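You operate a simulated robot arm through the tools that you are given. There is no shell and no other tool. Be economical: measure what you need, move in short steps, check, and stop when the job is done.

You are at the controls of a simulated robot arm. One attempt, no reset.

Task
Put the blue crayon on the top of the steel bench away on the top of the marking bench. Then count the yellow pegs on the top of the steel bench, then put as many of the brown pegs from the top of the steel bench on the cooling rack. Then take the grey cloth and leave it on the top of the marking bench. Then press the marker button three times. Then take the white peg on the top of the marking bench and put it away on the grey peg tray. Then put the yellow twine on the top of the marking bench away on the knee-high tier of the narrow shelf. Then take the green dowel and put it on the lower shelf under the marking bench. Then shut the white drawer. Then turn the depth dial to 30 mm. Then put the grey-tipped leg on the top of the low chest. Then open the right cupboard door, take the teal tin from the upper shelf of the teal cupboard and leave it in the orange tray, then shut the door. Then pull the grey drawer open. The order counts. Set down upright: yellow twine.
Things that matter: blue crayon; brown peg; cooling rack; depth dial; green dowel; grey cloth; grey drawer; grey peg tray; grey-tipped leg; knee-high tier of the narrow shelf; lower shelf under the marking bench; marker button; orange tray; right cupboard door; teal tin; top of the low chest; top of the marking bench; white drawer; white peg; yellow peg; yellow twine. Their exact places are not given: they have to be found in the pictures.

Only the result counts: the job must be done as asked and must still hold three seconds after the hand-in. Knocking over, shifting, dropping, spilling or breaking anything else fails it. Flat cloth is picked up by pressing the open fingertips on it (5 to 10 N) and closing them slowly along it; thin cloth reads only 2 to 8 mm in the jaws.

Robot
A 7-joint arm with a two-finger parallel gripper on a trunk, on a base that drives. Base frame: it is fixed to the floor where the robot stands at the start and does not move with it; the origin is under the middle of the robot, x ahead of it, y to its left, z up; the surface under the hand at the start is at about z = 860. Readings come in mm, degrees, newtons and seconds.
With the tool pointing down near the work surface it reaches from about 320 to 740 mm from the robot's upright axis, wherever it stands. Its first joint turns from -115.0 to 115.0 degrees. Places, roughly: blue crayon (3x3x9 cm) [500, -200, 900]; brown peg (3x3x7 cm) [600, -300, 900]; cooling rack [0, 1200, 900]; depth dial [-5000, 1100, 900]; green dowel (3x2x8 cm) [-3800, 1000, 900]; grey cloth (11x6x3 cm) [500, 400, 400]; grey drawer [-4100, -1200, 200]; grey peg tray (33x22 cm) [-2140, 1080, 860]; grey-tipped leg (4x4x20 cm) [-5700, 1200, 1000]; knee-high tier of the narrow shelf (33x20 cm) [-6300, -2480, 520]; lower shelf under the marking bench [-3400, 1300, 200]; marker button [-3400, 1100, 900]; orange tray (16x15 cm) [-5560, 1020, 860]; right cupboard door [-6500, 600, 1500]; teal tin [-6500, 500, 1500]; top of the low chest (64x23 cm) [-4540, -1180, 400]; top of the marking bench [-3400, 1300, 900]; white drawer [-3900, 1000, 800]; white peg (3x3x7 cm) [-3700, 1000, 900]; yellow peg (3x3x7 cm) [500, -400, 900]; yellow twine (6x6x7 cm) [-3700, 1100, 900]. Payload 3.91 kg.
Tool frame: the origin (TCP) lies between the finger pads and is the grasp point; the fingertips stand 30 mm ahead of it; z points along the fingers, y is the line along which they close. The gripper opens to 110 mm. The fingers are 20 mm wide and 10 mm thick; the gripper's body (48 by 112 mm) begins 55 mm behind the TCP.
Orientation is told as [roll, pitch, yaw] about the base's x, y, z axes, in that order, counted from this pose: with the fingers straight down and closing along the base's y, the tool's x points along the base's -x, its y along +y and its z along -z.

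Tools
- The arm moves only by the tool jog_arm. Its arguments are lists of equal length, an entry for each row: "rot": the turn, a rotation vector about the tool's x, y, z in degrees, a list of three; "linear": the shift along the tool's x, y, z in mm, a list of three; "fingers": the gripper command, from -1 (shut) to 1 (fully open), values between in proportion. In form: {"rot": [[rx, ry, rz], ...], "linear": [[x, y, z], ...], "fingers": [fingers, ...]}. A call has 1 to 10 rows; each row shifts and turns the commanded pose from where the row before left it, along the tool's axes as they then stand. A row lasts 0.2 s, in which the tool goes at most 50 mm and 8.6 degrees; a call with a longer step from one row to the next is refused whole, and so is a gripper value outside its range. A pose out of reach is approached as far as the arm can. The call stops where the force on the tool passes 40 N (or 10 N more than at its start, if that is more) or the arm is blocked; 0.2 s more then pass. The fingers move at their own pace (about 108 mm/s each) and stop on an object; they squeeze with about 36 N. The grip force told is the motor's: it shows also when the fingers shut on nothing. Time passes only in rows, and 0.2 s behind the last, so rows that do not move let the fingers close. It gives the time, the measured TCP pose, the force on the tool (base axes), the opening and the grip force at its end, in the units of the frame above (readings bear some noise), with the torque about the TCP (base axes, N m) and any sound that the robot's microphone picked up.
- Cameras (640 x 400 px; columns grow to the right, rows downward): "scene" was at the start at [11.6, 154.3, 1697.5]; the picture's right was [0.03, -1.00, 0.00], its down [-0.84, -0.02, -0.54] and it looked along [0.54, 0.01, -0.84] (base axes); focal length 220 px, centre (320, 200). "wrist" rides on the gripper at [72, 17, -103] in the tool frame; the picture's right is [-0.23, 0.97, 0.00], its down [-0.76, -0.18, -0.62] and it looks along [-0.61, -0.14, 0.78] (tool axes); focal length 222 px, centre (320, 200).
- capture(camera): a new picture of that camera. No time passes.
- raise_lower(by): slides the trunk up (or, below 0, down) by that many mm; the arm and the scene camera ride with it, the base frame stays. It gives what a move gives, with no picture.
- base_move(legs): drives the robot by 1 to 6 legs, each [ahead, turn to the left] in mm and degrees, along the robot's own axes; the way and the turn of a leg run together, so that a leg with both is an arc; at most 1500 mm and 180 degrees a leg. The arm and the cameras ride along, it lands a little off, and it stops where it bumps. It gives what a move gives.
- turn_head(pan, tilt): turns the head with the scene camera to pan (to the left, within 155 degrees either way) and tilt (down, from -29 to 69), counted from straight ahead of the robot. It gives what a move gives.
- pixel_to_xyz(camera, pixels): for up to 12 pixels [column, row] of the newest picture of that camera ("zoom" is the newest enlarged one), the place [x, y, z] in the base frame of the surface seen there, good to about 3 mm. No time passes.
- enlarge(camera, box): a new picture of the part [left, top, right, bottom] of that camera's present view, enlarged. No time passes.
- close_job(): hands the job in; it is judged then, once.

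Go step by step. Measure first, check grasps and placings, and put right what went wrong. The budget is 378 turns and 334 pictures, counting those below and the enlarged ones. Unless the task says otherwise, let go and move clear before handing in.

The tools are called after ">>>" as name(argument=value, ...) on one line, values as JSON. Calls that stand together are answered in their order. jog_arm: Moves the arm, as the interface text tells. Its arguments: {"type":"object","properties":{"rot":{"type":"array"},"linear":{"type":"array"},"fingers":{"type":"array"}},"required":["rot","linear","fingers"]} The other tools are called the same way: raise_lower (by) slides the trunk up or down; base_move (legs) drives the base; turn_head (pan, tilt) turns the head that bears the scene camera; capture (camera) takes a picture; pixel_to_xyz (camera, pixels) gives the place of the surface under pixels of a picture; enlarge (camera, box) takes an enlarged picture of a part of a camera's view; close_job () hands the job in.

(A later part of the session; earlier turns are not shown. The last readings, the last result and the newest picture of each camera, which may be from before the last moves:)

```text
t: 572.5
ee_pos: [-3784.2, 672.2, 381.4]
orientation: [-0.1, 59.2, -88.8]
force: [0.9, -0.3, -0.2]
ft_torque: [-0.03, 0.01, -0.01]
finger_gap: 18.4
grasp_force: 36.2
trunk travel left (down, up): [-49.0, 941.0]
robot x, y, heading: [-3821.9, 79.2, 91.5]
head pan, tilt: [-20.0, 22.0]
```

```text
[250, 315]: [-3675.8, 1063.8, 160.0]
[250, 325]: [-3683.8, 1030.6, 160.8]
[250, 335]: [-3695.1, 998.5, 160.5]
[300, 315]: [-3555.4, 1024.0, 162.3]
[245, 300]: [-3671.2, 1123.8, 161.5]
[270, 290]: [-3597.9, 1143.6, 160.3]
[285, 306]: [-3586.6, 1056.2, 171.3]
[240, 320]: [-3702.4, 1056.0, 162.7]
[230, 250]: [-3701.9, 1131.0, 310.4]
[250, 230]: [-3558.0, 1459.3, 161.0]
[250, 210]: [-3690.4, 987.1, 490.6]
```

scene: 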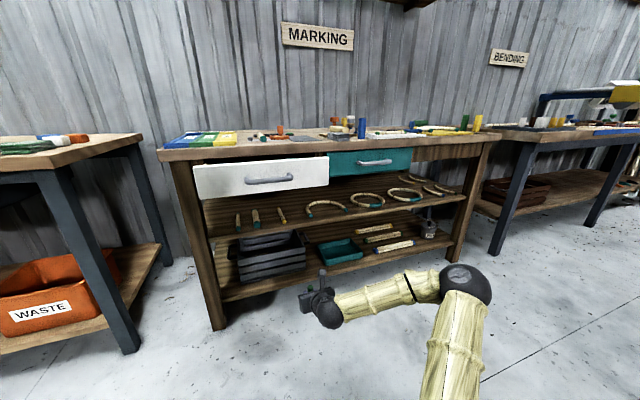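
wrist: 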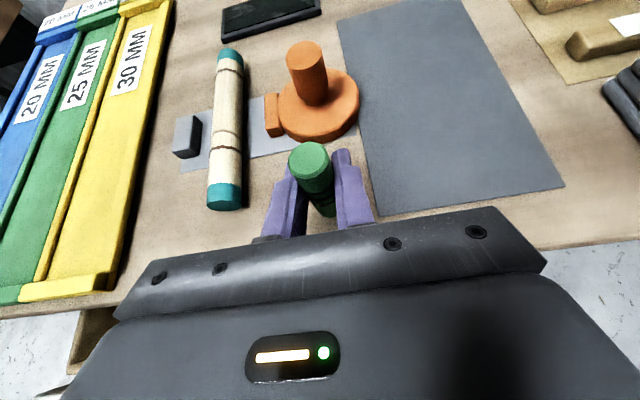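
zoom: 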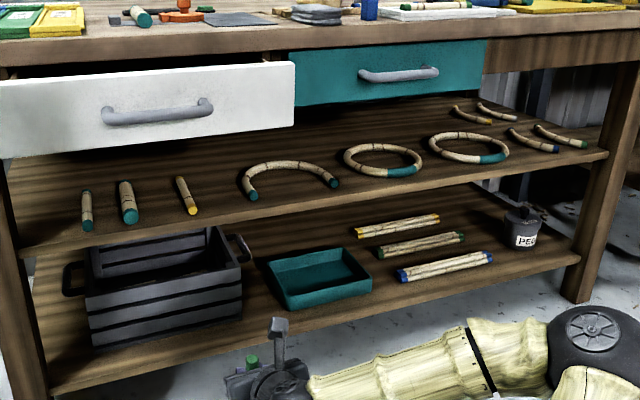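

Target spot (-3652,1055,161) between crate and teal tray. Extend/shift the arm at low height outside, then check.

>>> jog_arm(rot=[[0, 0, 0], [0, 0, 0], [0, 0, 0], [0, 0, 0], [0, 0, 0]], linear=[[-10.4, 27, 29.4], [-10.4, 27, 29.4], [-10.4, 27, 29.4], [-10.4, 27, 29.4], [-10.4, 27, 29.4]], fingers=[-1, -1, -1, -1, -1])

>>> capture(camera="scene")

>>> capture(camera="wrist")

```text
t: 573.7
ee_pos: [-3650.9, 774.2, 259.4]
orientation: [-0.1, 59.2, -88.7]
force: [0.3, 0.3, 0.6]
ft_torque: [-0.01, 0.01, 0.01]
finger_gap: 18.4
grasp_force: 35.7
trunk travel left (down, up): [-49.0, 941.0]
robot x, y, heading: [-3828.7, 77.5, 91.0]
head pan, tilt: [-20.0, 22.0]
```

```text
213 pictures are left
```

scene: 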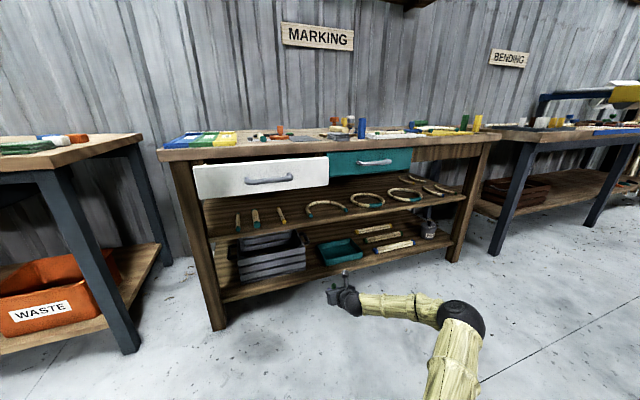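

```text
212 pictures are left
```

wrist: 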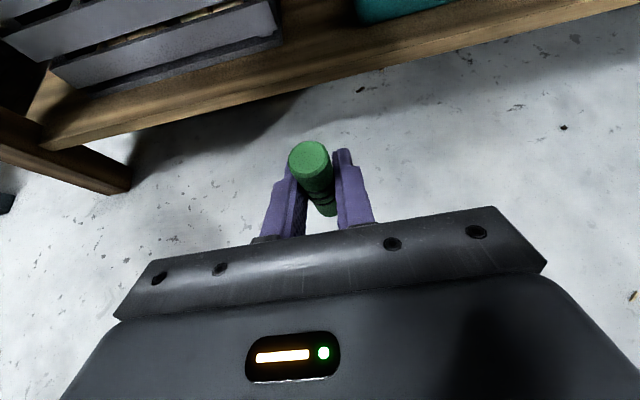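

>>> base_move(legs=[[270, 0]])

>>> capture(camera="wrist")

>>> capture(camera="scene")

```text
t: 575.9
ee_pos: [-3659.1, 1039.9, 259.9]
orientation: [-0.1, 59.3, -88.5]
force: [-0.2, 0.0, 0.1]
ft_torque: [0.0, 0.0, -0.01]
finger_gap: 18.7
grasp_force: 36.1
trunk travel left (down, up): [-49.0, 941.0]
robot x, y, heading: [-3824.0, 345.7, 91.0]
head pan, tilt: [-20.0, 22.0]
```

```text
211 pictures are left
```

wrist: 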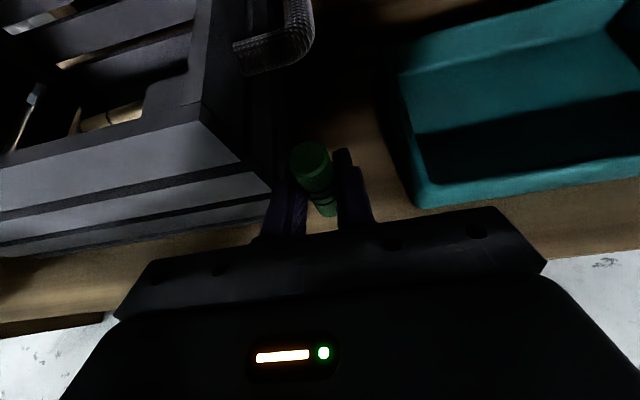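

```text
210 pictures are left
```

scene: 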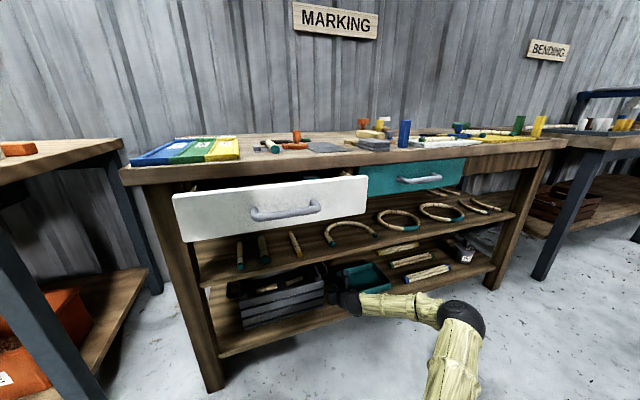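

>>> pixel_to_xyz(camera="wrist", pixels=[[235, 165], [270, 190], [260, 150], [415, 190], [400, 110], [330, 225], [380, 170], [250, 235], [600, 250]])

```text
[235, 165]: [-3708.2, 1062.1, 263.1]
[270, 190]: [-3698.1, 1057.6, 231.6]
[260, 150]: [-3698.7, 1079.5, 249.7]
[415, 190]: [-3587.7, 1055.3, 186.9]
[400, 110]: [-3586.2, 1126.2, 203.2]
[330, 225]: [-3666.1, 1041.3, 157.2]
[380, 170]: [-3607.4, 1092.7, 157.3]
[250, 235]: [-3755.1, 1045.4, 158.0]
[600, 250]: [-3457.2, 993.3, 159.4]
```

>>> jog_arm(rot=[[0, 0, 0], [0, 0, 0]], linear=[[0, 13, 0], [-10, 0, 6]], fingers=[-1, -1])

>>> raise_lower(by=-40)

>>> jog_arm(rot=[[0, 0, 0], [0, 0, 0], [0, 0, 0]], linear=[[-1.7, 0, 1], [-0.9, 0, 0.5], [-0.9, 0, 0.5]], fingers=[-1, -1, -1])

```text
t: 576.5
ee_pos: [-3645.9, 1039.0, 247.3]
orientation: [-0.2, 59.2, -88.7]
force: [0.9, 0.5, -0.1]
ft_torque: [0.02, 0.01, -0.03]
finger_gap: 18.2
grasp_force: 36.0
trunk travel left (down, up): [-49.0, 941.0]
robot x, y, heading: [-3831.0, 344.8, 91.6]
head pan, tilt: [-20.0, 22.0]
```

```text
t: 577.3
ee_pos: [-3644.7, 1040.0, 207.2]
orientation: [-0.1, 59.1, -88.6]
force: [-0.6, 0.4, 0.1]
ft_torque: [-0.01, -0.01, 0.0]
finger_gap: 18.4
grasp_force: 36.0
trunk travel left (down, up): [-9.0, 981.0]
robot x, y, heading: [-3828.7, 347.2, 91.1]
head pan, tilt: [-20.0, 22.0]
```

```text
t: 578.1
ee_pos: [-3645.0, 1040.9, 204.2]
orientation: [-0.2, 59.2, -88.7]
force: [-0.5, 0.1, -0.4]
ft_torque: [0.0, 0.03, 0.03]
finger_gap: 18.5
grasp_force: 36.3
trunk travel left (down, up): [-9.0, 981.0]
robot x, y, heading: [-3828.6, 347.4, 91.3]
head pan, tilt: [-20.0, 22.0]
```

>>> jog_arm(rot=[[0, 0, 0], [0, 0, 0], [0, 0, 0], [0, 0, 0]], linear=[[-0.9, 0, 0.5], [-0.9, 0, 0.5], [-0.9, 0, 0.5], [0, 0, 0]], fingers=[-1, -1, -1, -1])

```text
t: 579.1
ee_pos: [-3645.9, 1038.8, 201.3]
orientation: [-0.1, 59.3, -88.5]
force: [0.5, 0.7, 6.6]
ft_torque: [0.05, 0.01, -0.01]
finger_gap: 18.7
grasp_force: 35.9
trunk travel left (down, up): [-9.0, 981.0]
robot x, y, heading: [-3830.1, 347.8, 91.5]
head pan, tilt: [-20.0, 22.0]
```

Contact. Release and withdraw along the axis.

>>> jog_arm(rot=[[0, 0, 0], [0, 0, 0], [0, 0, 0], [0, 0, 0], [0, 0, 0], [0, 0, 0], [0, 0, 0]], linear=[[0, 0, 0], [0, 0, 0], [0, 0, -10], [0, 0, -20], [0, 0, -30], [0, 0, -30], [0, 0, -30]], fingers=[-0.27, -0.27, -0.27, -0.27, -0.27, -0.27, -0.27])

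>>> capture(camera="wrist")

```text
t: 580.7
ee_pos: [-3642.8, 936.2, 262.2]
orientation: [-0.1, 59.3, -88.6]
force: [0.2, -0.2, -0.3]
ft_torque: [-0.04, 0.01, 0.01]
finger_gap: 40.1
grasp_force: 0.0
trunk travel left (down, up): [-9.0, 981.0]
robot x, y, heading: [-3828.1, 342.7, 91.0]
head pan, tilt: [-20.0, 22.0]
```

```text
209 pictures are left
```

wrist: 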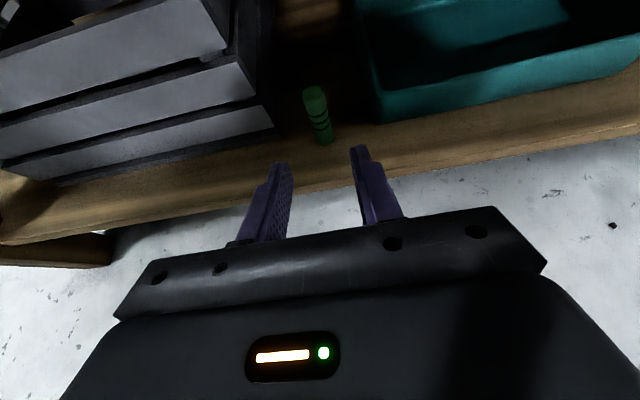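

Dowel stands on the lower shelf. Back off, raise, and look at the white drawer.

>>> base_move(legs=[[-200, 0]])

>>> raise_lower(by=400)

>>> turn_head(pan=0, tilt=25)

>>> capture(camera="scene")

>>> pixel_to_xyz(camera="scene", pixels=[[200, 185], [240, 185], [290, 185], [345, 180], [265, 175], [265, 200], [370, 165], [180, 190], [300, 160], [270, 195]])

```text
t: 582.5
ee_pos: [-3639.3, 734.0, 261.8]
orientation: [0.0, 59.3, -88.4]
force: [-0.7, -0.5, -0.6]
ft_torque: [0.01, 0.01, 0.0]
finger_gap: 40.2
grasp_force: 0.1
trunk travel left (down, up): [-9.0, 981.0]
robot x, y, heading: [-3821.7, 141.0, 91.7]
head pan, tilt: [-20.0, 22.0]
```

```text
t: 586.3
ee_pos: [-3637.8, 733.6, 661.7]
orientation: [-0.2, 59.2, -88.3]
force: [0.2, 0.0, 0.5]
ft_torque: [0.0, 0.04, 0.0]
finger_gap: 40.1
grasp_force: 0.0
trunk travel left (down, up): [-409.0, 581.0]
robot x, y, heading: [-3821.9, 142.4, 91.5]
head pan, tilt: [-20.0, 22.0]
```

```text
t: 587.1
ee_pos: [-3640.2, 735.2, 661.7]
orientation: [-0.1, 59.2, -88.4]
force: [0.7, 0.4, -0.1]
ft_torque: [-0.03, -0.01, -0.01]
finger_gap: 40.3
grasp_force: 0.1
trunk travel left (down, up): [-409.0, 581.0]
robot x, y, heading: [-3824.8, 142.6, 91.5]
head pan, tilt: [0.0, 25.0]
```

```text
208 pictures are left
```

scene: 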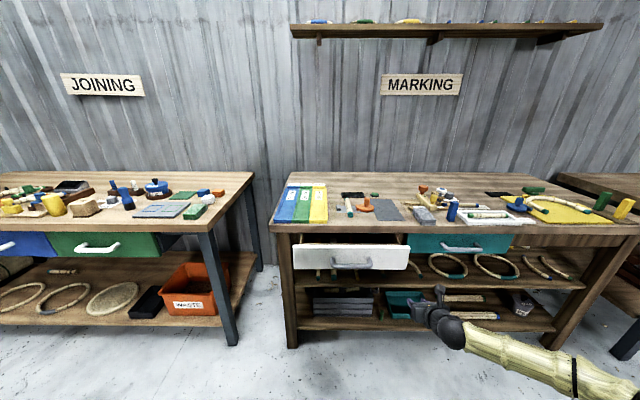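

```text
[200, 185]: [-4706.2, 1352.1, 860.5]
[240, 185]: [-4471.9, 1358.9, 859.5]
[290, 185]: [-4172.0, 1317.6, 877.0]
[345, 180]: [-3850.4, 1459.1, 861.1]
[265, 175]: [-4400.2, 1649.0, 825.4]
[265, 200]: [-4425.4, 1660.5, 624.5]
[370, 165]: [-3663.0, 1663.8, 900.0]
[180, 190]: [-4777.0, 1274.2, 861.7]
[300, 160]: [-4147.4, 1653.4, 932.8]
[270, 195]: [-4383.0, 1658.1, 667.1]
```

>>> enlarge(camera="scene", box=[280, 220, 520, 290])

>>> pixel_to_xyz(camera="scene", pixels=[[297, 255], [350, 250], [405, 255], [350, 267], [351, 264], [350, 245], [430, 243], [500, 240], [320, 258], [385, 258]])

```text
2.67 times, centred on (400, 255) of scene
```

zoom: 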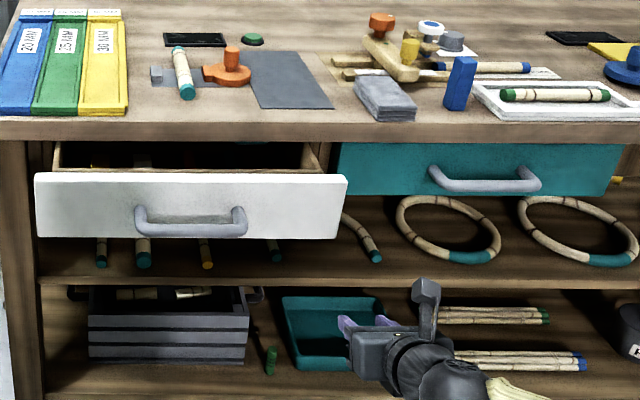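

```text
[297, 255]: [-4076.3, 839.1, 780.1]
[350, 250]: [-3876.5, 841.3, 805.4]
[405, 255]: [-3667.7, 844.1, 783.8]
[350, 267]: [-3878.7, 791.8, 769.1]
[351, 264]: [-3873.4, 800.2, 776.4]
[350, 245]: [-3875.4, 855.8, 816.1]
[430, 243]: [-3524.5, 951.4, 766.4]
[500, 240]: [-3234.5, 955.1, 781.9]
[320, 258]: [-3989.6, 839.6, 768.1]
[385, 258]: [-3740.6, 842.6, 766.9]
```

Drawer face at y≈841 (x centre -3873), handle bar at (-3873,792,772); closed front is y≈951. I level the tool and line up the shut fingers with the handle bar.

>>> jog_arm(rot=[[0, 7.7, 0], [0, 7.7, 0], [0, 7.7, 0], [0, 7.7, 0], [0, 0, 0], [0, 0, 0], [0, 0, 0], [0, 0, 0], [0, 0, 0], [0, 0, 0]], linear=[[0, 0, 0], [0, 0, 0], [0, 0, 0], [0, 0, 0], [18.3, -38.8, 0], [18.3, -38.8, 0], [18.3, -38.8, 0], [18.3, -38.8, 0], [18.3, -38.8, 0], [18.3, -38.8, 0]], fingers=[-1, -1, -1, -1, -1, -1, -1, -1, -1, -1])

>>> capture(camera="scene")

>>> capture(camera="wrist")

```text
t: 589.3
ee_pos: [-3873.3, 726.5, 769.5]
orientation: [-105.0, 89.8, 166.7]
force: [0.7, -0.5, -0.3]
ft_torque: [0.03, -0.01, -0.01]
finger_gap: 0.0
grasp_force: 36.1
trunk travel left (down, up): [-409.0, 581.0]
robot x, y, heading: [-3820.2, 140.8, 91.7]
head pan, tilt: [0.0, 25.0]
```

```text
206 pictures are left
```

scene: 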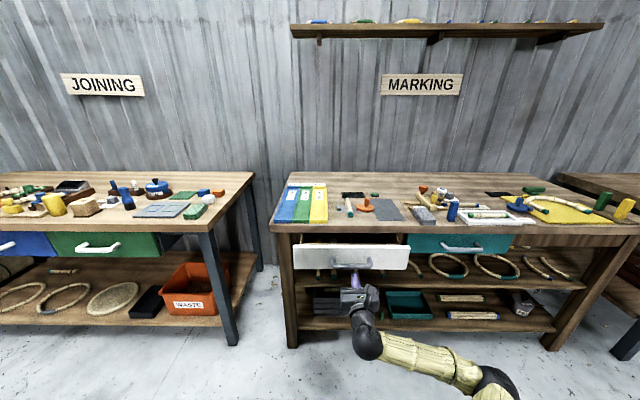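

```text
205 pictures are left
```

wrist: 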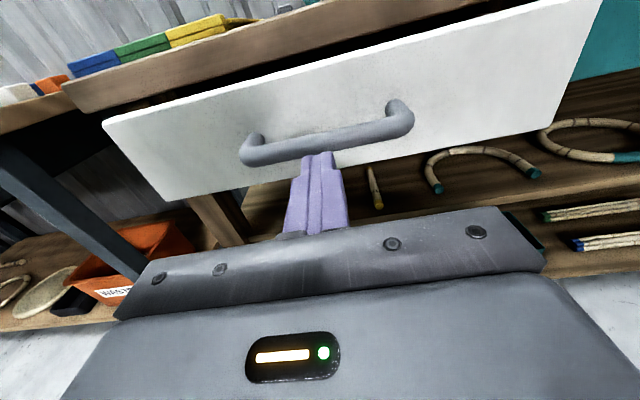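

Push the handle forward gradually.

>>> jog_arm(rot=[[0, 0, 0], [0, 0, 0], [0, 0, 0], [0, 0, 0], [0, 0, 0], [0, 0, 0]], linear=[[3, 0, 25], [0, 0, 15], [0, 0, 12], [0, 0, 12], [0, 0, 12], [0, 0, 12]], fingers=[-1, -1, -1, -1, -1, -1])

>>> capture(camera="wrist")

```text
t: 590.7
ee_pos: [-3873.4, 814.6, 776.0]
orientation: [-97.0, 89.9, 174.6]
force: [-0.7, -0.3, 0.3]
ft_torque: [0.02, 0.0, -0.01]
finger_gap: 0.1
grasp_force: 36.1
trunk travel left (down, up): [-409.0, 581.0]
robot x, y, heading: [-3823.8, 141.5, 91.2]
head pan, tilt: [0.0, 25.0]
```

```text
204 pictures are left
```

wrist: 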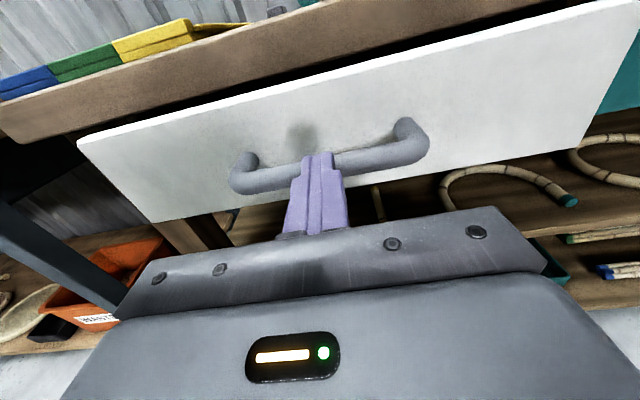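

>>> pixel_to_xyz(camera="wrist", pixels=[[150, 170], [500, 80], [390, 155], [270, 180], [317, 130], [420, 130]])

>>> capture(camera="scene")

```text
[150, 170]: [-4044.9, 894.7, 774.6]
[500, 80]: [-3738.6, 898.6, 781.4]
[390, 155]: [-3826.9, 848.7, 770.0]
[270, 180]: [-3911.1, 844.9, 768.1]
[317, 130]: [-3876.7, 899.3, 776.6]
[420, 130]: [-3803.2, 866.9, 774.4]
```

```text
203 pictures are left
```

scene: 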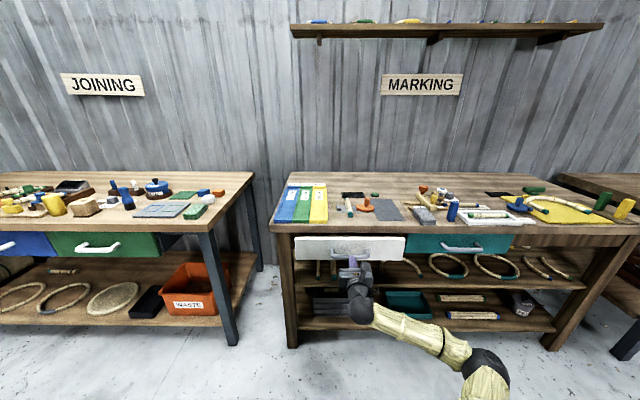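

Drawer has moved to y≈897. Keep pushing to the stop (y≈951).

>>> jog_arm(rot=[[0, 0, 0], [0, 0, 0], [0, 0, 0], [0, 0, 0], [0, 0, 0], [0, 0, 0], [0, 0, 0], [0, 0, 0]], linear=[[0, 0, 10], [0, 0, 10], [0, 0, 10], [0, 0, 10], [0, 0, 8], [0, 0, 5], [0, 0, 5], [0, 0, 5]], fingers=[-1, -1, -1, -1, -1, -1, -1, -1])

>>> capture(camera="wrist")

>>> pixel_to_xyz(camera="wrist", pixels=[[150, 190], [500, 90], [317, 120], [600, 60], [630, 90]])

```text
t: 592.3
ee_pos: [-3876.2, 866.0, 775.6]
orientation: [-169.1, 90.0, 102.6]
force: [4.6, -20.8, 3.0]
ft_torque: [-0.16, 0.06, -0.17]
finger_gap: 0.1
grasp_force: 35.6
trunk travel left (down, up): [-409.0, 581.0]
robot x, y, heading: [-3821.5, 140.1, 91.5]
head pan, tilt: [0.0, 25.0]
stopped in row 7: the force on the tool passed its limit at 52 N (the readings are from after the stop); the commanded pose is now the measured one
```

```text
202 pictures are left
```

wrist: 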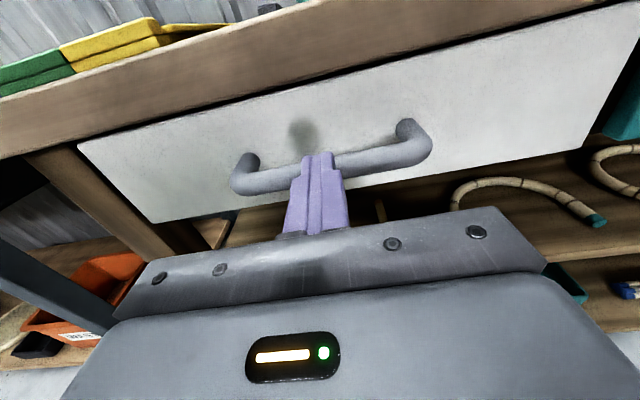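

```text
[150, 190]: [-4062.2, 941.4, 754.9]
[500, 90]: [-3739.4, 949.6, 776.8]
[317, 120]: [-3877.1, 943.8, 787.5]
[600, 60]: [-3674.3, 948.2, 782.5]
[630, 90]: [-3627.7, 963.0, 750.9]
```

It hit a hard stop at y≈946. One more light push to be sure, then back off.

>>> jog_arm(rot=[[0, 0, 0], [0, 0, 0], [0, 0, 0]], linear=[[0, 0, 2], [0, 0, 2], [0, 0, 2]], fingers=[-1, -1, -1])

>>> jog_arm(rot=[[0, 0, 0], [0, 0, 0], [0, 0, 0], [0, 0, 0]], linear=[[0, 0, -40], [0, 0, -40], [0, 0, -40], [0, 0, -40]], fingers=[-1, -1, -1, -1])

>>> capture(camera="scene")

>>> pixel_to_xyz(camera="scene", pixels=[[310, 248], [330, 245], [385, 245], [430, 243], [500, 240], [398, 250]])

```text
t: 592.7
ee_pos: [-3875.0, 866.8, 775.9]
orientation: [26.7, 90.0, -61.6]
force: [4.8, -21.8, 4.4]
ft_torque: [-0.1, 0.19, -0.14]
finger_gap: 0.0
grasp_force: 35.6
trunk travel left (down, up): [-409.0, 581.0]
robot x, y, heading: [-3823.8, 141.9, 91.3]
head pan, tilt: [0.0, 25.0]
stopped in row 2: the force on the tool passed its limit at 46 N (the readings are from after the stop); the commanded pose is now the measured one
```

```text
t: 593.7
ee_pos: [-3869.3, 709.0, 774.2]
orientation: [10.0, 89.8, -78.3]
force: [0.7, 0.0, 0.3]
ft_torque: [0.02, -0.01, 0.01]
finger_gap: 0.0
grasp_force: 36.4
trunk travel left (down, up): [-409.0, 581.0]
robot x, y, heading: [-3820.8, 140.6, 91.4]
head pan, tilt: [0.0, 25.0]
```

```text
201 pictures are left
```

scene: 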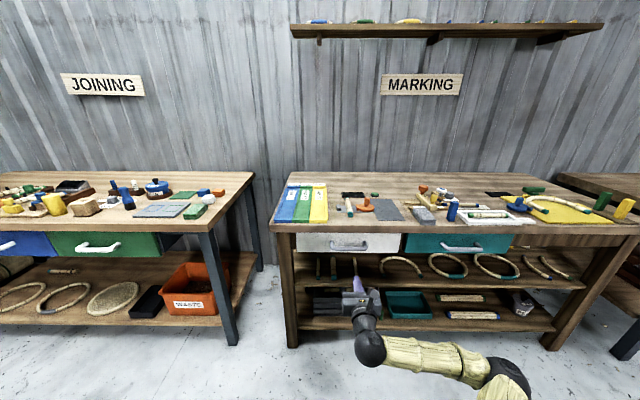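

```text
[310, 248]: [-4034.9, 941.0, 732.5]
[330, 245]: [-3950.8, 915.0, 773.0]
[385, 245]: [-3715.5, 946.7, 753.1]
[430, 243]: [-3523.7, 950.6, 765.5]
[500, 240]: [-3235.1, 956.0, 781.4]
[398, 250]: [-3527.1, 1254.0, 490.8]
```

White drawer is flush now. Raise the trunk, return the tool to pointing down and unflip it.

>>> raise_lower(by=400)

>>> jog_arm(rot=[[0, -8.5, 0], [0, -8.5, 0], [0, -8.5, 0], [0, -8.5, 0], [0, -8.5, 0], [0, -8.5, 0], [0, -8.5, 0], [0, -8.5, 0], [0, -8.5, 0], [0, -8.5, 0]], linear=[[0, 0, 0], [0, 0, 0], [0, 0, 0], [0, 0, 0], [0, 0, 0], [0, 0, 0], [0, 0, 0], [0, 0, 0], [0, 0, 0], [0, 0, 0]], fingers=[0, 0, 0, 0, 0, 0, 0, 0, 0, 0])

>>> jog_arm(rot=[[0, -5, 0], [0, 0, -8.5], [0, 0, -8.5], [0, 0, -8.5], [0, 0, -8.5], [0, 0, -8.5], [0, 0, -8.5], [0, 0, -8.5], [0, 0, -8.5], [0, 0, -8.5]], linear=[[0, 0, 0], [0, 0, 0], [0, 0, 0], [0, 0, 0], [0, 0, 0], [0, 0, 0], [0, 0, 0], [0, 0, 0], [0, 0, 0], [0, 0, 0]], fingers=[0, 0, 0, 0, 0, 0, 0, 0, 0, 0])

>>> jog_arm(rot=[[0, 0, -8.5], [0, 0, -8.5], [0, 0, -8.5], [0, 0, -8.5], [0, 0, -8.5], [0, 0, -8.5], [0, 0, -8.5], [0, 0, -8.5], [0, 0, -8.5], [0, 0, -8.5]], linear=[[0, 0, 0], [0, 0, 0], [0, 0, 0], [0, 0, 0], [0, 0, 0], [0, 0, 0], [0, 0, 0], [0, 0, 0], [0, 0, 0], [0, 0, 0]], fingers=[0, 0, 0, 0, 0, 0, 0, 0, 0, 0])

```text
t: 597.5
ee_pos: [-3869.2, 709.7, 1173.5]
orientation: [8.4, 89.6, -79.9]
force: [0.1, -0.2, 0.5]
ft_torque: [0.01, -0.01, -0.01]
finger_gap: 0.0
grasp_force: 36.4
trunk travel left (down, up): [-809.0, 181.0]
robot x, y, heading: [-3819.5, 137.3, 91.5]
head pan, tilt: [0.0, 25.0]
```

```text
t: 599.7
ee_pos: [-3870.7, 708.6, 1174.7]
orientation: [0.0, 4.6, -88.3]
force: [-0.6, 0.1, -0.7]
ft_torque: [-0.04, -0.02, -0.01]
finger_gap: 55.1
grasp_force: 0.1
trunk travel left (down, up): [-809.0, 181.0]
robot x, y, heading: [-3820.0, 140.8, 91.5]
head pan, tilt: [0.0, 25.0]
```

```text
t: 601.9
ee_pos: [-3869.6, 709.9, 1174.8]
orientation: [-0.3, -0.1, -11.6]
force: [-0.8, 0.6, 0.6]
ft_torque: [0.02, -0.02, 0.0]
finger_gap: 54.9
grasp_force: 0.0
trunk travel left (down, up): [-809.0, 181.0]
robot x, y, heading: [-3823.7, 138.2, 91.6]
head pan, tilt: [0.0, 25.0]
```

```text
t: 604.1
ee_pos: [-3869.3, 710.8, 1173.8]
orientation: [-0.1, 0.2, 73.3]
force: [0.7, -1.0, 0.6]
ft_torque: [0.05, 0.01, 0.01]
finger_gap: 55.0
grasp_force: 0.1
trunk travel left (down, up): [-809.0, 181.0]
robot x, y, heading: [-3821.7, 142.2, 91.6]
head pan, tilt: [0.0, 25.0]
```

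>>> jog_arm(rot=[[0, 0, -6.1], [0, 0, -6.1], [0, 0, -6.1], [0, 0, 0], [0, 0, 0], [0, 0, 0]], linear=[[0, 0, 0], [0, 0, 0], [0, 0, 0], [45, -10, 0], [45, -10, 0], [45, -10, 0]], fingers=[0, 0, 0, 0, 0, 0])

>>> base_move(legs=[[250, 0], [0, 88.4], [1200, 0], [0, -90]])

>>> turn_head(pan=0, tilt=45)

>>> capture(camera="scene")

```text
t: 605.5
ee_pos: [-3836.2, 571.0, 1178.3]
orientation: [0.0, 0.1, 91.5]
force: [0.1, 0.3, 0.2]
ft_torque: [0.02, -0.01, 0.03]
finger_gap: 55.2
grasp_force: 0.0
trunk travel left (down, up): [-809.0, 181.0]
robot x, y, heading: [-3820.1, 142.2, 91.4]
head pan, tilt: [0.0, 25.0]
```

```text
t: 625.1
ee_pos: [-5007.7, 836.1, 1175.0]
orientation: [0.0, 0.3, 88.9]
force: [0.9, 0.6, 0.4]
ft_torque: [0.01, 0.0, 0.02]
finger_gap: 55.2
grasp_force: 0.1
trunk travel left (down, up): [-809.0, 181.0]
robot x, y, heading: [-5013.8, 401.8, 88.9]
head pan, tilt: [0.0, 25.0]
```

```text
t: 626.0
ee_pos: [-5007.5, 836.8, 1177.5]
orientation: [0.0, 0.4, 89.1]
force: [0.2, -0.1, 0.0]
ft_torque: [0.01, 0.01, 0.01]
finger_gap: 54.9
grasp_force: 0.1
trunk travel left (down, up): [-809.0, 181.0]
robot x, y, heading: [-5015.7, 400.2, 88.8]
head pan, tilt: [0.0, 45.0]
```

```text
200 pictures are left
```

scene: 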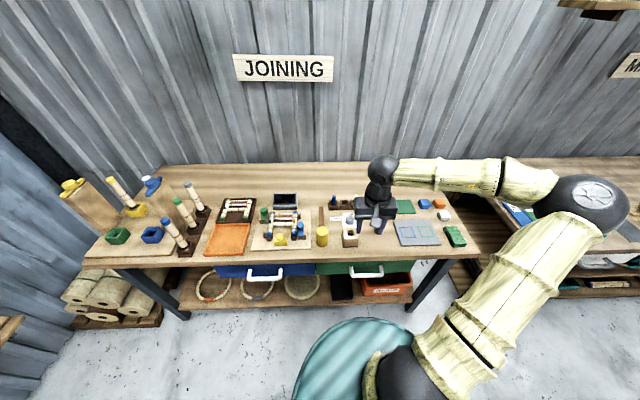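

>>> enlarge(camera="scene", box=[240, 180, 480, 290])

>>> capture(camera="wrist")

```text
2.67 times, centred on (360, 235) of scene
```

zoom: 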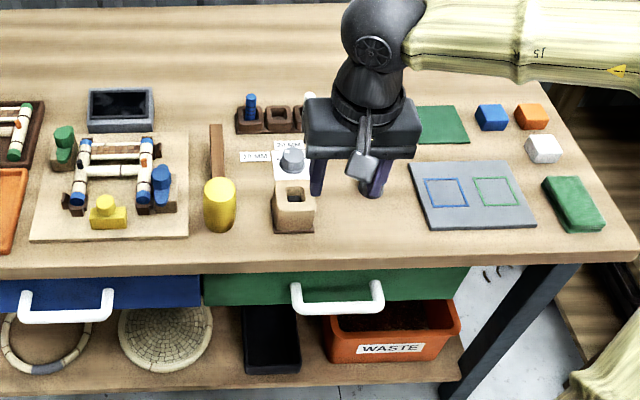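

```text
198 pictures are left
```

wrist: 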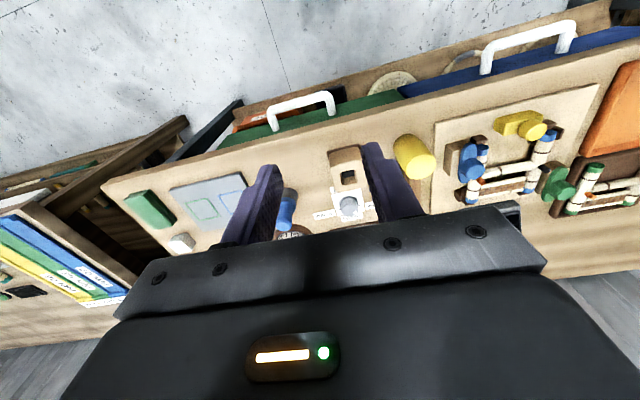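

>>> jog_arm(rot=[[0, 0, 0], [0, 0, 0], [0, 0, 0], [0, 0, 0], [0, 0, 0]], linear=[[5, -45, 0], [5, -45, 0], [5, -45, 0], [5, -45, 0], [5, -45, 0]], fingers=[0, 0, 0, 0, 0])

>>> enlarge(camera="scene", box=[310, 205, 390, 255])

>>> pixel_to_xyz(camera="zoom", pixels=[[320, 220], [300, 220], [340, 220], [320, 200], [320, 240], [320, 160], [250, 180], [370, 220]])

```text
t: 627.2
ee_pos: [-4782.3, 807.2, 1174.9]
orientation: [0.0, 0.3, 89.0]
force: [1.1, 0.0, -0.2]
ft_torque: [0.02, 0.0, 0.04]
finger_gap: 54.9
grasp_force: 0.1
trunk travel left (down, up): [-809.0, 181.0]
robot x, y, heading: [-5011.9, 399.5, 89.0]
head pan, tilt: [0.0, 45.0]
```

```text
8.00 times, centred on (350, 230) of scene
```

zoom: 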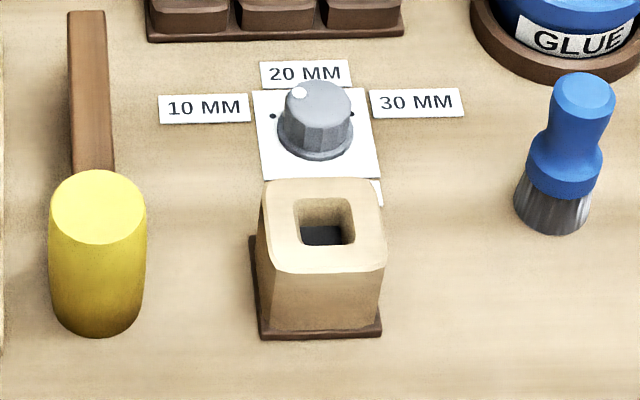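

```text
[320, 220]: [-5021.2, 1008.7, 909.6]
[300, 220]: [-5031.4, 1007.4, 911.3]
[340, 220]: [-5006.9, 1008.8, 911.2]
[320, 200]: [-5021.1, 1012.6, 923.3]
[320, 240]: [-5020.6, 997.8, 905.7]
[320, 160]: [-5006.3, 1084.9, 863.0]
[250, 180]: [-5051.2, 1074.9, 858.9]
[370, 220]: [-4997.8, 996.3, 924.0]
```

>>> enlarge(camera="scene", box=[338, 210, 362, 225])

>>> pixel_to_xyz(camera="zoom", pixels=[[340, 140], [270, 100], [320, 60], [420, 110], [340, 200], [180, 180], [470, 180], [250, 110]])

```text
16.00 times, centred on (350, 218) of scene
```

zoom: 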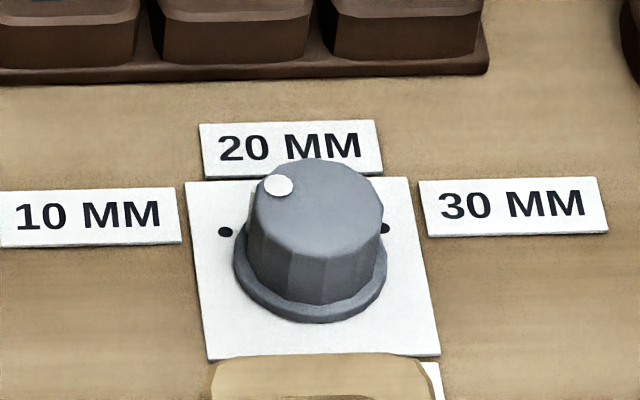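

```text
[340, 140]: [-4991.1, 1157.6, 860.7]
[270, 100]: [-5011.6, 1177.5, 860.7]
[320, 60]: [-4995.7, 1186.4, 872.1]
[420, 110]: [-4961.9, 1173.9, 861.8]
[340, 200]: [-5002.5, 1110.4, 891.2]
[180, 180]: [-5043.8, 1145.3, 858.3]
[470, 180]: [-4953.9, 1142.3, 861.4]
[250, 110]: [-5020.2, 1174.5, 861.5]
```

>>> pixel_to_xyz(camera="zoom", pixels=[[319, 205], [278, 186], [260, 205], [380, 205], [319, 165], [319, 248], [224, 232], [385, 228], [425, 380], [300, 340]])

```text
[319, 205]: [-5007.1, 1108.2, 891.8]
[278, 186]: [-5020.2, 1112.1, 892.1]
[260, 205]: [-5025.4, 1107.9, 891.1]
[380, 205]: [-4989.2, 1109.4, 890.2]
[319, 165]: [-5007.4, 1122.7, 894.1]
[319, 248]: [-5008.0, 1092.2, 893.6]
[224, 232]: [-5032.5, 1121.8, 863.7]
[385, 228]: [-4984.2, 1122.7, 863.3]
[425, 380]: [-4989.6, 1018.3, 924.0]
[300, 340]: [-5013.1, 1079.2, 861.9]
```

Pointer sits at 10 MM (≈150°); 30 MM mark is at ≈32°, so turn ≈120° clockwise. Knob centre (-5007.5,1107.5), top z 892. Move above it.

>>> jog_arm(rot=[[0, 0, 0], [0, 0, 0], [0, 0, 0], [0, 0, 0], [0, 0, 0], [0, 0, 0], [0, 0, 0], [0, 0, 0], [0, 0, 0]], linear=[[-33, 25.6, 0], [-33, 25.6, 0], [-33, 25.6, 0], [-33, 25.6, 0], [-33, 25.6, 0], [-33, 25.6, 0], [-33, 25.6, 25], [-33, 25.6, 25], [-33, 25.6, 25]], fingers=[0, 0, 0, 0, 0, 0, 0, 0, 0])

>>> capture(camera="wrist")

>>> capture(camera="scene")

```text
t: 629.2
ee_pos: [-5010.4, 1111.5, 1096.9]
orientation: [-0.1, 0.3, 89.0]
force: [-0.6, 0.4, 0.3]
ft_torque: [-0.02, 0.0, 0.02]
finger_gap: 55.4
grasp_force: 0.1
trunk travel left (down, up): [-809.0, 181.0]
robot x, y, heading: [-5012.5, 400.1, 88.9]
head pan, tilt: [0.0, 45.0]
```

```text
195 pictures are left
```

wrist: 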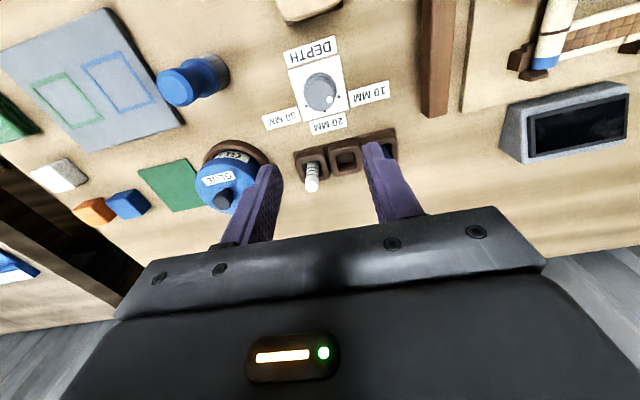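

```text
194 pictures are left
```

scene: 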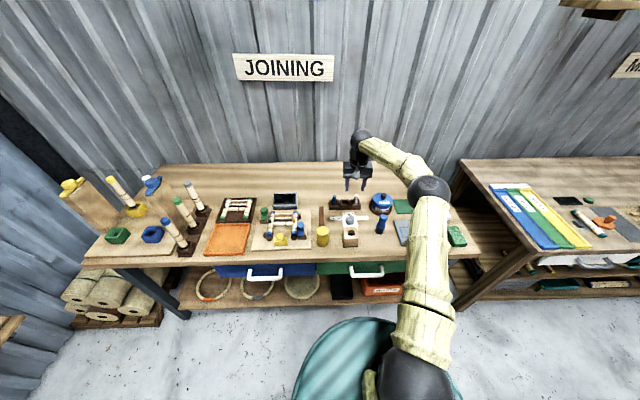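

>>> enlarge(camera="wrist", box=[280, 60, 360, 120])

>>> pixel_to_xyz(camera="wrist", pixels=[[321, 93], [310, 92], [332, 93], [321, 82], [321, 104], [330, 98], [312, 180]])

```text
6.67 times, centred on (320, 90) of wrist
```

zoom: 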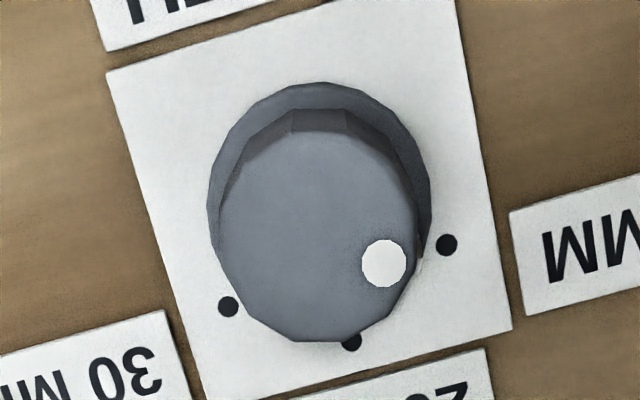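

```text
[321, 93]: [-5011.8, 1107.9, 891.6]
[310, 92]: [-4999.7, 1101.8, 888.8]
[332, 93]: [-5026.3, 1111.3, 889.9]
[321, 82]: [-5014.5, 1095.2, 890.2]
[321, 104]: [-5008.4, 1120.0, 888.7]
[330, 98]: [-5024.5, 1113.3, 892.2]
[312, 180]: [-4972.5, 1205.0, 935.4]
```

>>> jog_arm(rot=[[0, 0, 0], [0, 0, 0], [0, 0, 0], [0, 0, 0], [0, 0, 0], [0, 0, 0], [0, 0, 0], [0, 0, 0], [0, 0, 0]], linear=[[3, -2, 40], [0, 0, 40], [0, 0, 40], [0, 0, 40], [0, 0, 38], [0, 0, 0], [0, 0, 0], [0, 0, 0], [0, 0, 0]], fingers=[0, 0, 0, 0, 0, 0, -1, -1, -1])

>>> capture(camera="wrist")

```text
t: 631.2
ee_pos: [-5009.8, 1101.4, 900.7]
orientation: [0.1, 0.3, 89.3]
force: [-16.9, -1.1, -1.9]
ft_torque: [0.72, 0.26, 0.08]
finger_gap: 39.7
grasp_force: 45.2
trunk travel left (down, up): [-809.0, 181.0]
robot x, y, heading: [-5013.8, 403.7, 89.1]
head pan, tilt: [0.0, 45.0]
```

```text
192 pictures are left
```

wrist: 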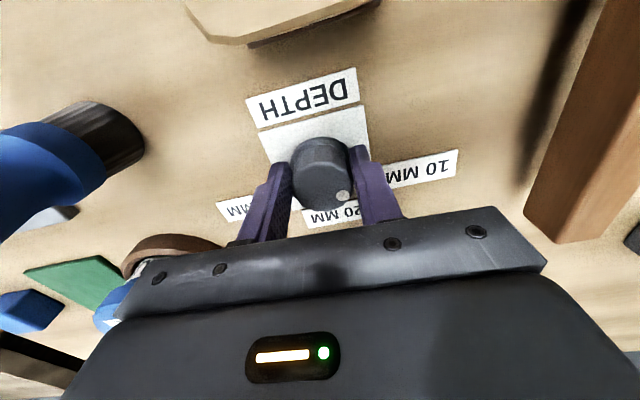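

Side force shows a few mm misalignment. Reopen, shift, and close again.

>>> jog_arm(rot=[[0, 0, 0], [0, 0, 0], [0, 0, 0], [0, 0, 0]], linear=[[0, 0, 0], [0, 0, 0], [-3, 3, 0], [0, 0, 0]], fingers=[0, 0, 0, 0])

>>> jog_arm(rot=[[0, 0, 0], [0, 0, 0], [0, 0, 0], [0, 0, 0]], linear=[[0, 0, 0], [0, 0, 0], [0, 0, 0], [0, 0, 0]], fingers=[-1, -1, -1, -1])

```text
t: 632.2
ee_pos: [-5008.3, 1105.0, 901.3]
orientation: [-0.1, 0.3, 88.9]
force: [1.0, 0.1, 0.6]
ft_torque: [-0.01, -0.01, -0.02]
finger_gap: 54.8
grasp_force: 0.0
trunk travel left (down, up): [-809.0, 181.0]
robot x, y, heading: [-5012.1, 402.0, 89.3]
head pan, tilt: [0.0, 45.0]
```

```text
t: 633.2
ee_pos: [-5010.3, 1106.4, 900.5]
orientation: [0.0, 0.3, 89.0]
force: [-7.5, 1.3, -0.5]
ft_torque: [-0.05, -0.03, 0.04]
finger_gap: 39.5
grasp_force: 44.9
trunk travel left (down, up): [-809.0, 181.0]
robot x, y, heading: [-5011.5, 404.8, 89.3]
head pan, tilt: [0.0, 45.0]
```

>>> jog_arm(rot=[[0, 0, 0], [0, 0, 8.57], [0, 0, 8.57], [0, 0, 8.57], [0, 0, 8.57], [0, 0, 8.57]], linear=[[0, 2, 0], [0, 0, 0], [0, 0, 0], [0, 0, 0], [0, 0, 0], [0, 0, 0]], fingers=[-1, -1, -1, -1, -1, -1])

>>> capture(camera="wrist")

```text
t: 634.6
ee_pos: [-5011.7, 1107.6, 901.6]
orientation: [-0.2, 0.3, 46.0]
force: [-5.8, 2.3, -1.0]
ft_torque: [-0.13, 1.47, 0.03]
finger_gap: 39.7
grasp_force: 45.0
trunk travel left (down, up): [-809.0, 181.0]
robot x, y, heading: [-5010.7, 402.5, 89.1]
head pan, tilt: [0.0, 45.0]
```

```text
191 pictures are left
```

wrist: 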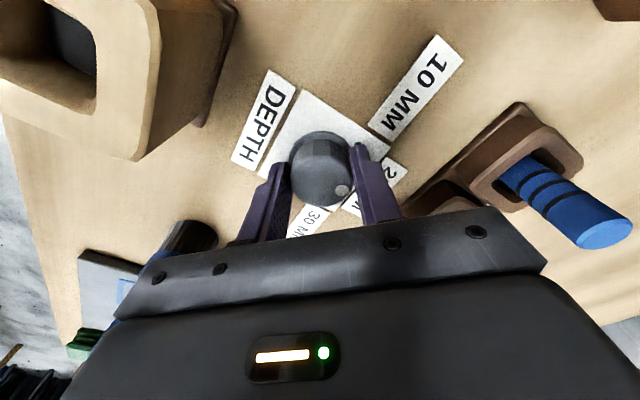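

Knob turns with the fingers. Continue another 77°.

>>> jog_arm(rot=[[0, 0, 8.55], [0, 0, 8.55], [0, 0, 8.55], [0, 0, 8.55], [0, 0, 8.55], [0, 0, 8.55], [0, 0, 8.55], [0, 0, 8.55], [0, 0, 7.5]], linear=[[0, 0, 0], [0, 0, 0], [0, 0, 0], [0, 0, 0], [0, 0, 0], [0, 0, 0], [0, 0, 0], [0, 0, 0], [0, 0, 0]], fingers=[-1, -1, -1, -1, -1, -1, -1, -1, -1])

>>> capture(camera="wrist")

>>> enlarge(camera="wrist", box=[260, 100, 380, 220])

```text
t: 636.6
ee_pos: [-5010.8, 1111.3, 901.8]
orientation: [0.0, 0.0, -30.0]
force: [-8.5, 33.8, 5.8]
ft_torque: [0.49, 0.59, 0.4]
finger_gap: 39.5
grasp_force: 45.1
trunk travel left (down, up): [-809.0, 181.0]
robot x, y, heading: [-5015.2, 402.3, 89.2]
head pan, tilt: [0.0, 45.0]
```

```text
190 pictures are left
```

wrist: 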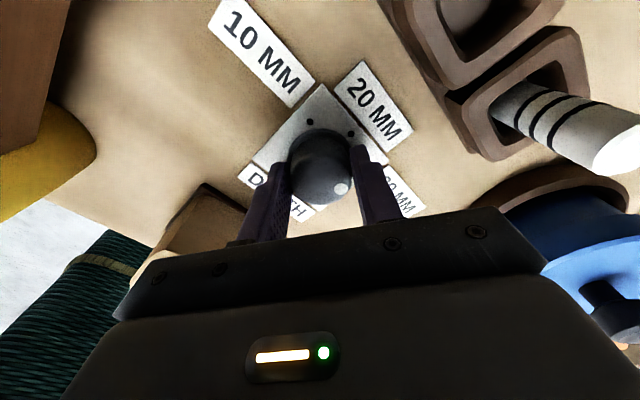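

```text
3.33 times, centred on (320, 160) of wrist
```

zoom: 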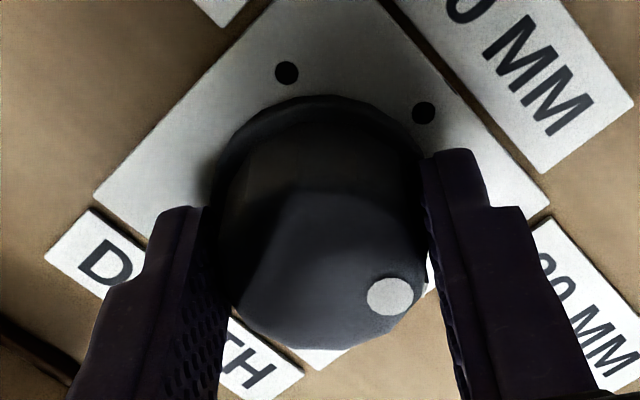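

Turned ~119°. Release, rise and verify the pointer.

>>> jog_arm(rot=[[0, 0, 0], [0, 0, 0], [0, 0, 0], [0, 0, 0], [0, 0, 0], [0, 0, 0], [0, 0, 0]], linear=[[0, 0, 0], [0, 0, 0], [0, 0, -30], [0, 0, -40], [0, 0, -40], [0, 0, -40], [0, 0, -40]], fingers=[0, 0, 0, 0, 0, 0, 0])

>>> capture(camera="wrist")

>>> enlarge(camera="wrist", box=[270, 60, 370, 120])

```text
t: 638.2
ee_pos: [-5011.8, 1108.2, 1090.7]
orientation: [-0.3, -0.2, -29.8]
force: [0.4, -0.3, -0.1]
ft_torque: [0.01, 0.02, 0.01]
finger_gap: 54.9
grasp_force: 0.1
trunk travel left (down, up): [-809.0, 181.0]
robot x, y, heading: [-5010.5, 403.9, 89.0]
head pan, tilt: [0.0, 45.0]
```

```text
188 pictures are left
```

wrist: 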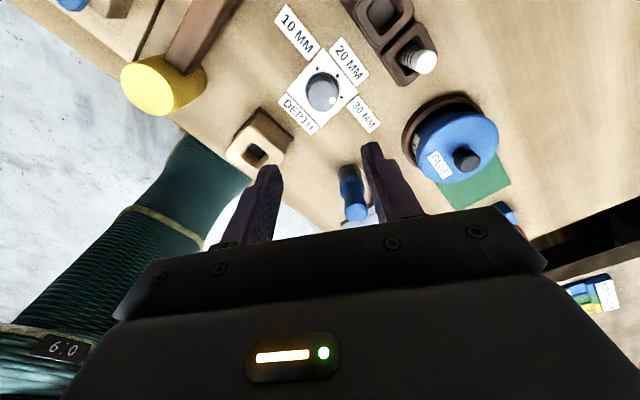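

```text
6.40 times, centred on (320, 90) of wrist
```

zoom: 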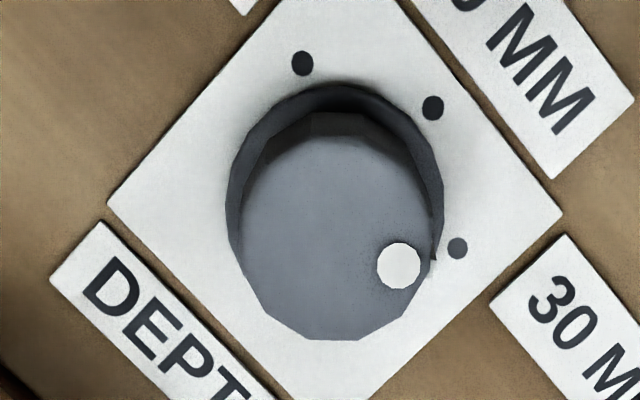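

Pointer aligned with the 30 MM mark. Now undo the yaw, raise, and retract.

>>> jog_arm(rot=[[0, 0, -8.5], [0, 0, -8.5], [0, 0, -8.5], [0, 0, -8.5], [0, 0, -8.5], [0, 0, -8.5], [0, 0, -8.5], [0, 0, -8.5], [0, 0, -8.5], [0, 0, -8.5]], linear=[[0, 0, -10], [0, 0, -10], [0, 0, -10], [0, 0, -10], [0, 0, -10], [0, 0, -10], [0, 0, -10], [0, 0, -10], [0, 0, -10], [0, 0, -10]], fingers=[0, 0, 0, 0, 0, 0, 0, 0, 0, 0])

>>> jog_arm(rot=[[0, 0, -8.5], [0, 0, -8.5], [0, 0, -8.5], [0, 0, -8.5], [0, 0, 0], [0, 0, 0], [0, 0, 0], [0, 0, 0], [0, 0, 0], [0, 0, 0]], linear=[[0, 0, -10], [0, 0, -10], [0, 0, -10], [0, 0, -10], [45, 0, 0], [45, 0, 0], [45, 0, 0], [45, 0, 0], [45, 0, 0], [45, 0, 0]], fingers=[0, 0, 0, 0, 0, 0, 0, 0, 0, 0])

>>> enlarge(camera="scene", box=[330, 205, 370, 230])

>>> enlarge(camera="scene", box=[50, 160, 290, 290])

```text
t: 640.4
ee_pos: [-5012.0, 1108.5, 1192.7]
orientation: [-0.1, 0.2, 55.4]
force: [0.1, -0.2, 0.4]
ft_torque: [0.0, -0.03, -0.01]
finger_gap: 54.7
grasp_force: 0.0
trunk travel left (down, up): [-809.0, 181.0]
robot x, y, heading: [-5013.3, 401.3, 88.9]
head pan, tilt: [0.0, 45.0]
```

```text
t: 642.6
ee_pos: [-5014.1, 835.3, 1233.4]
orientation: [0.0, 0.2, 89.1]
force: [0.2, 0.6, 0.1]
ft_torque: [0.02, -0.02, -0.01]
finger_gap: 55.2
grasp_force: 0.1
trunk travel left (down, up): [-809.0, 181.0]
robot x, y, heading: [-5014.1, 401.8, 89.2]
head pan, tilt: [0.0, 45.0]
```

```text
16.00 times, centred on (350, 218) of scene
```

zoom: 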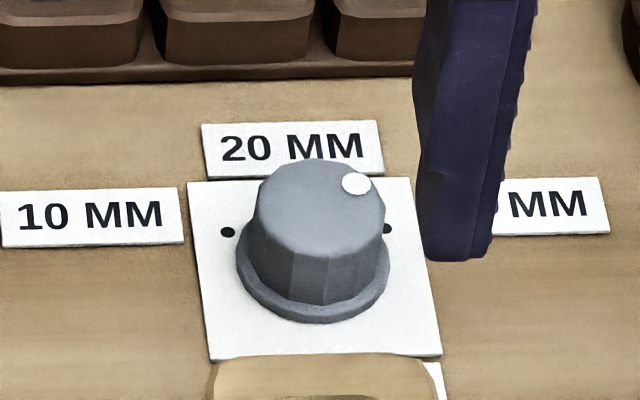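

```text
2.67 times, centred on (170, 225) of scene
```

zoom: 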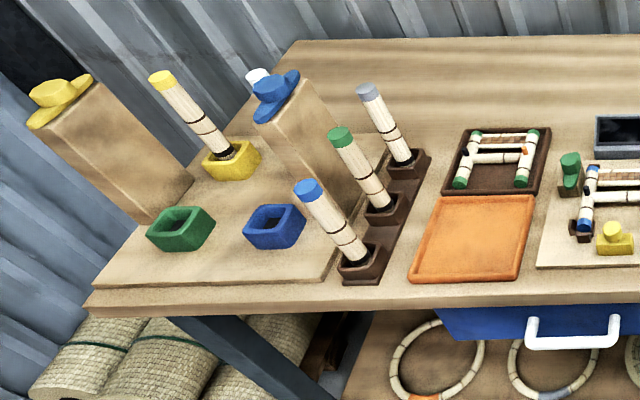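

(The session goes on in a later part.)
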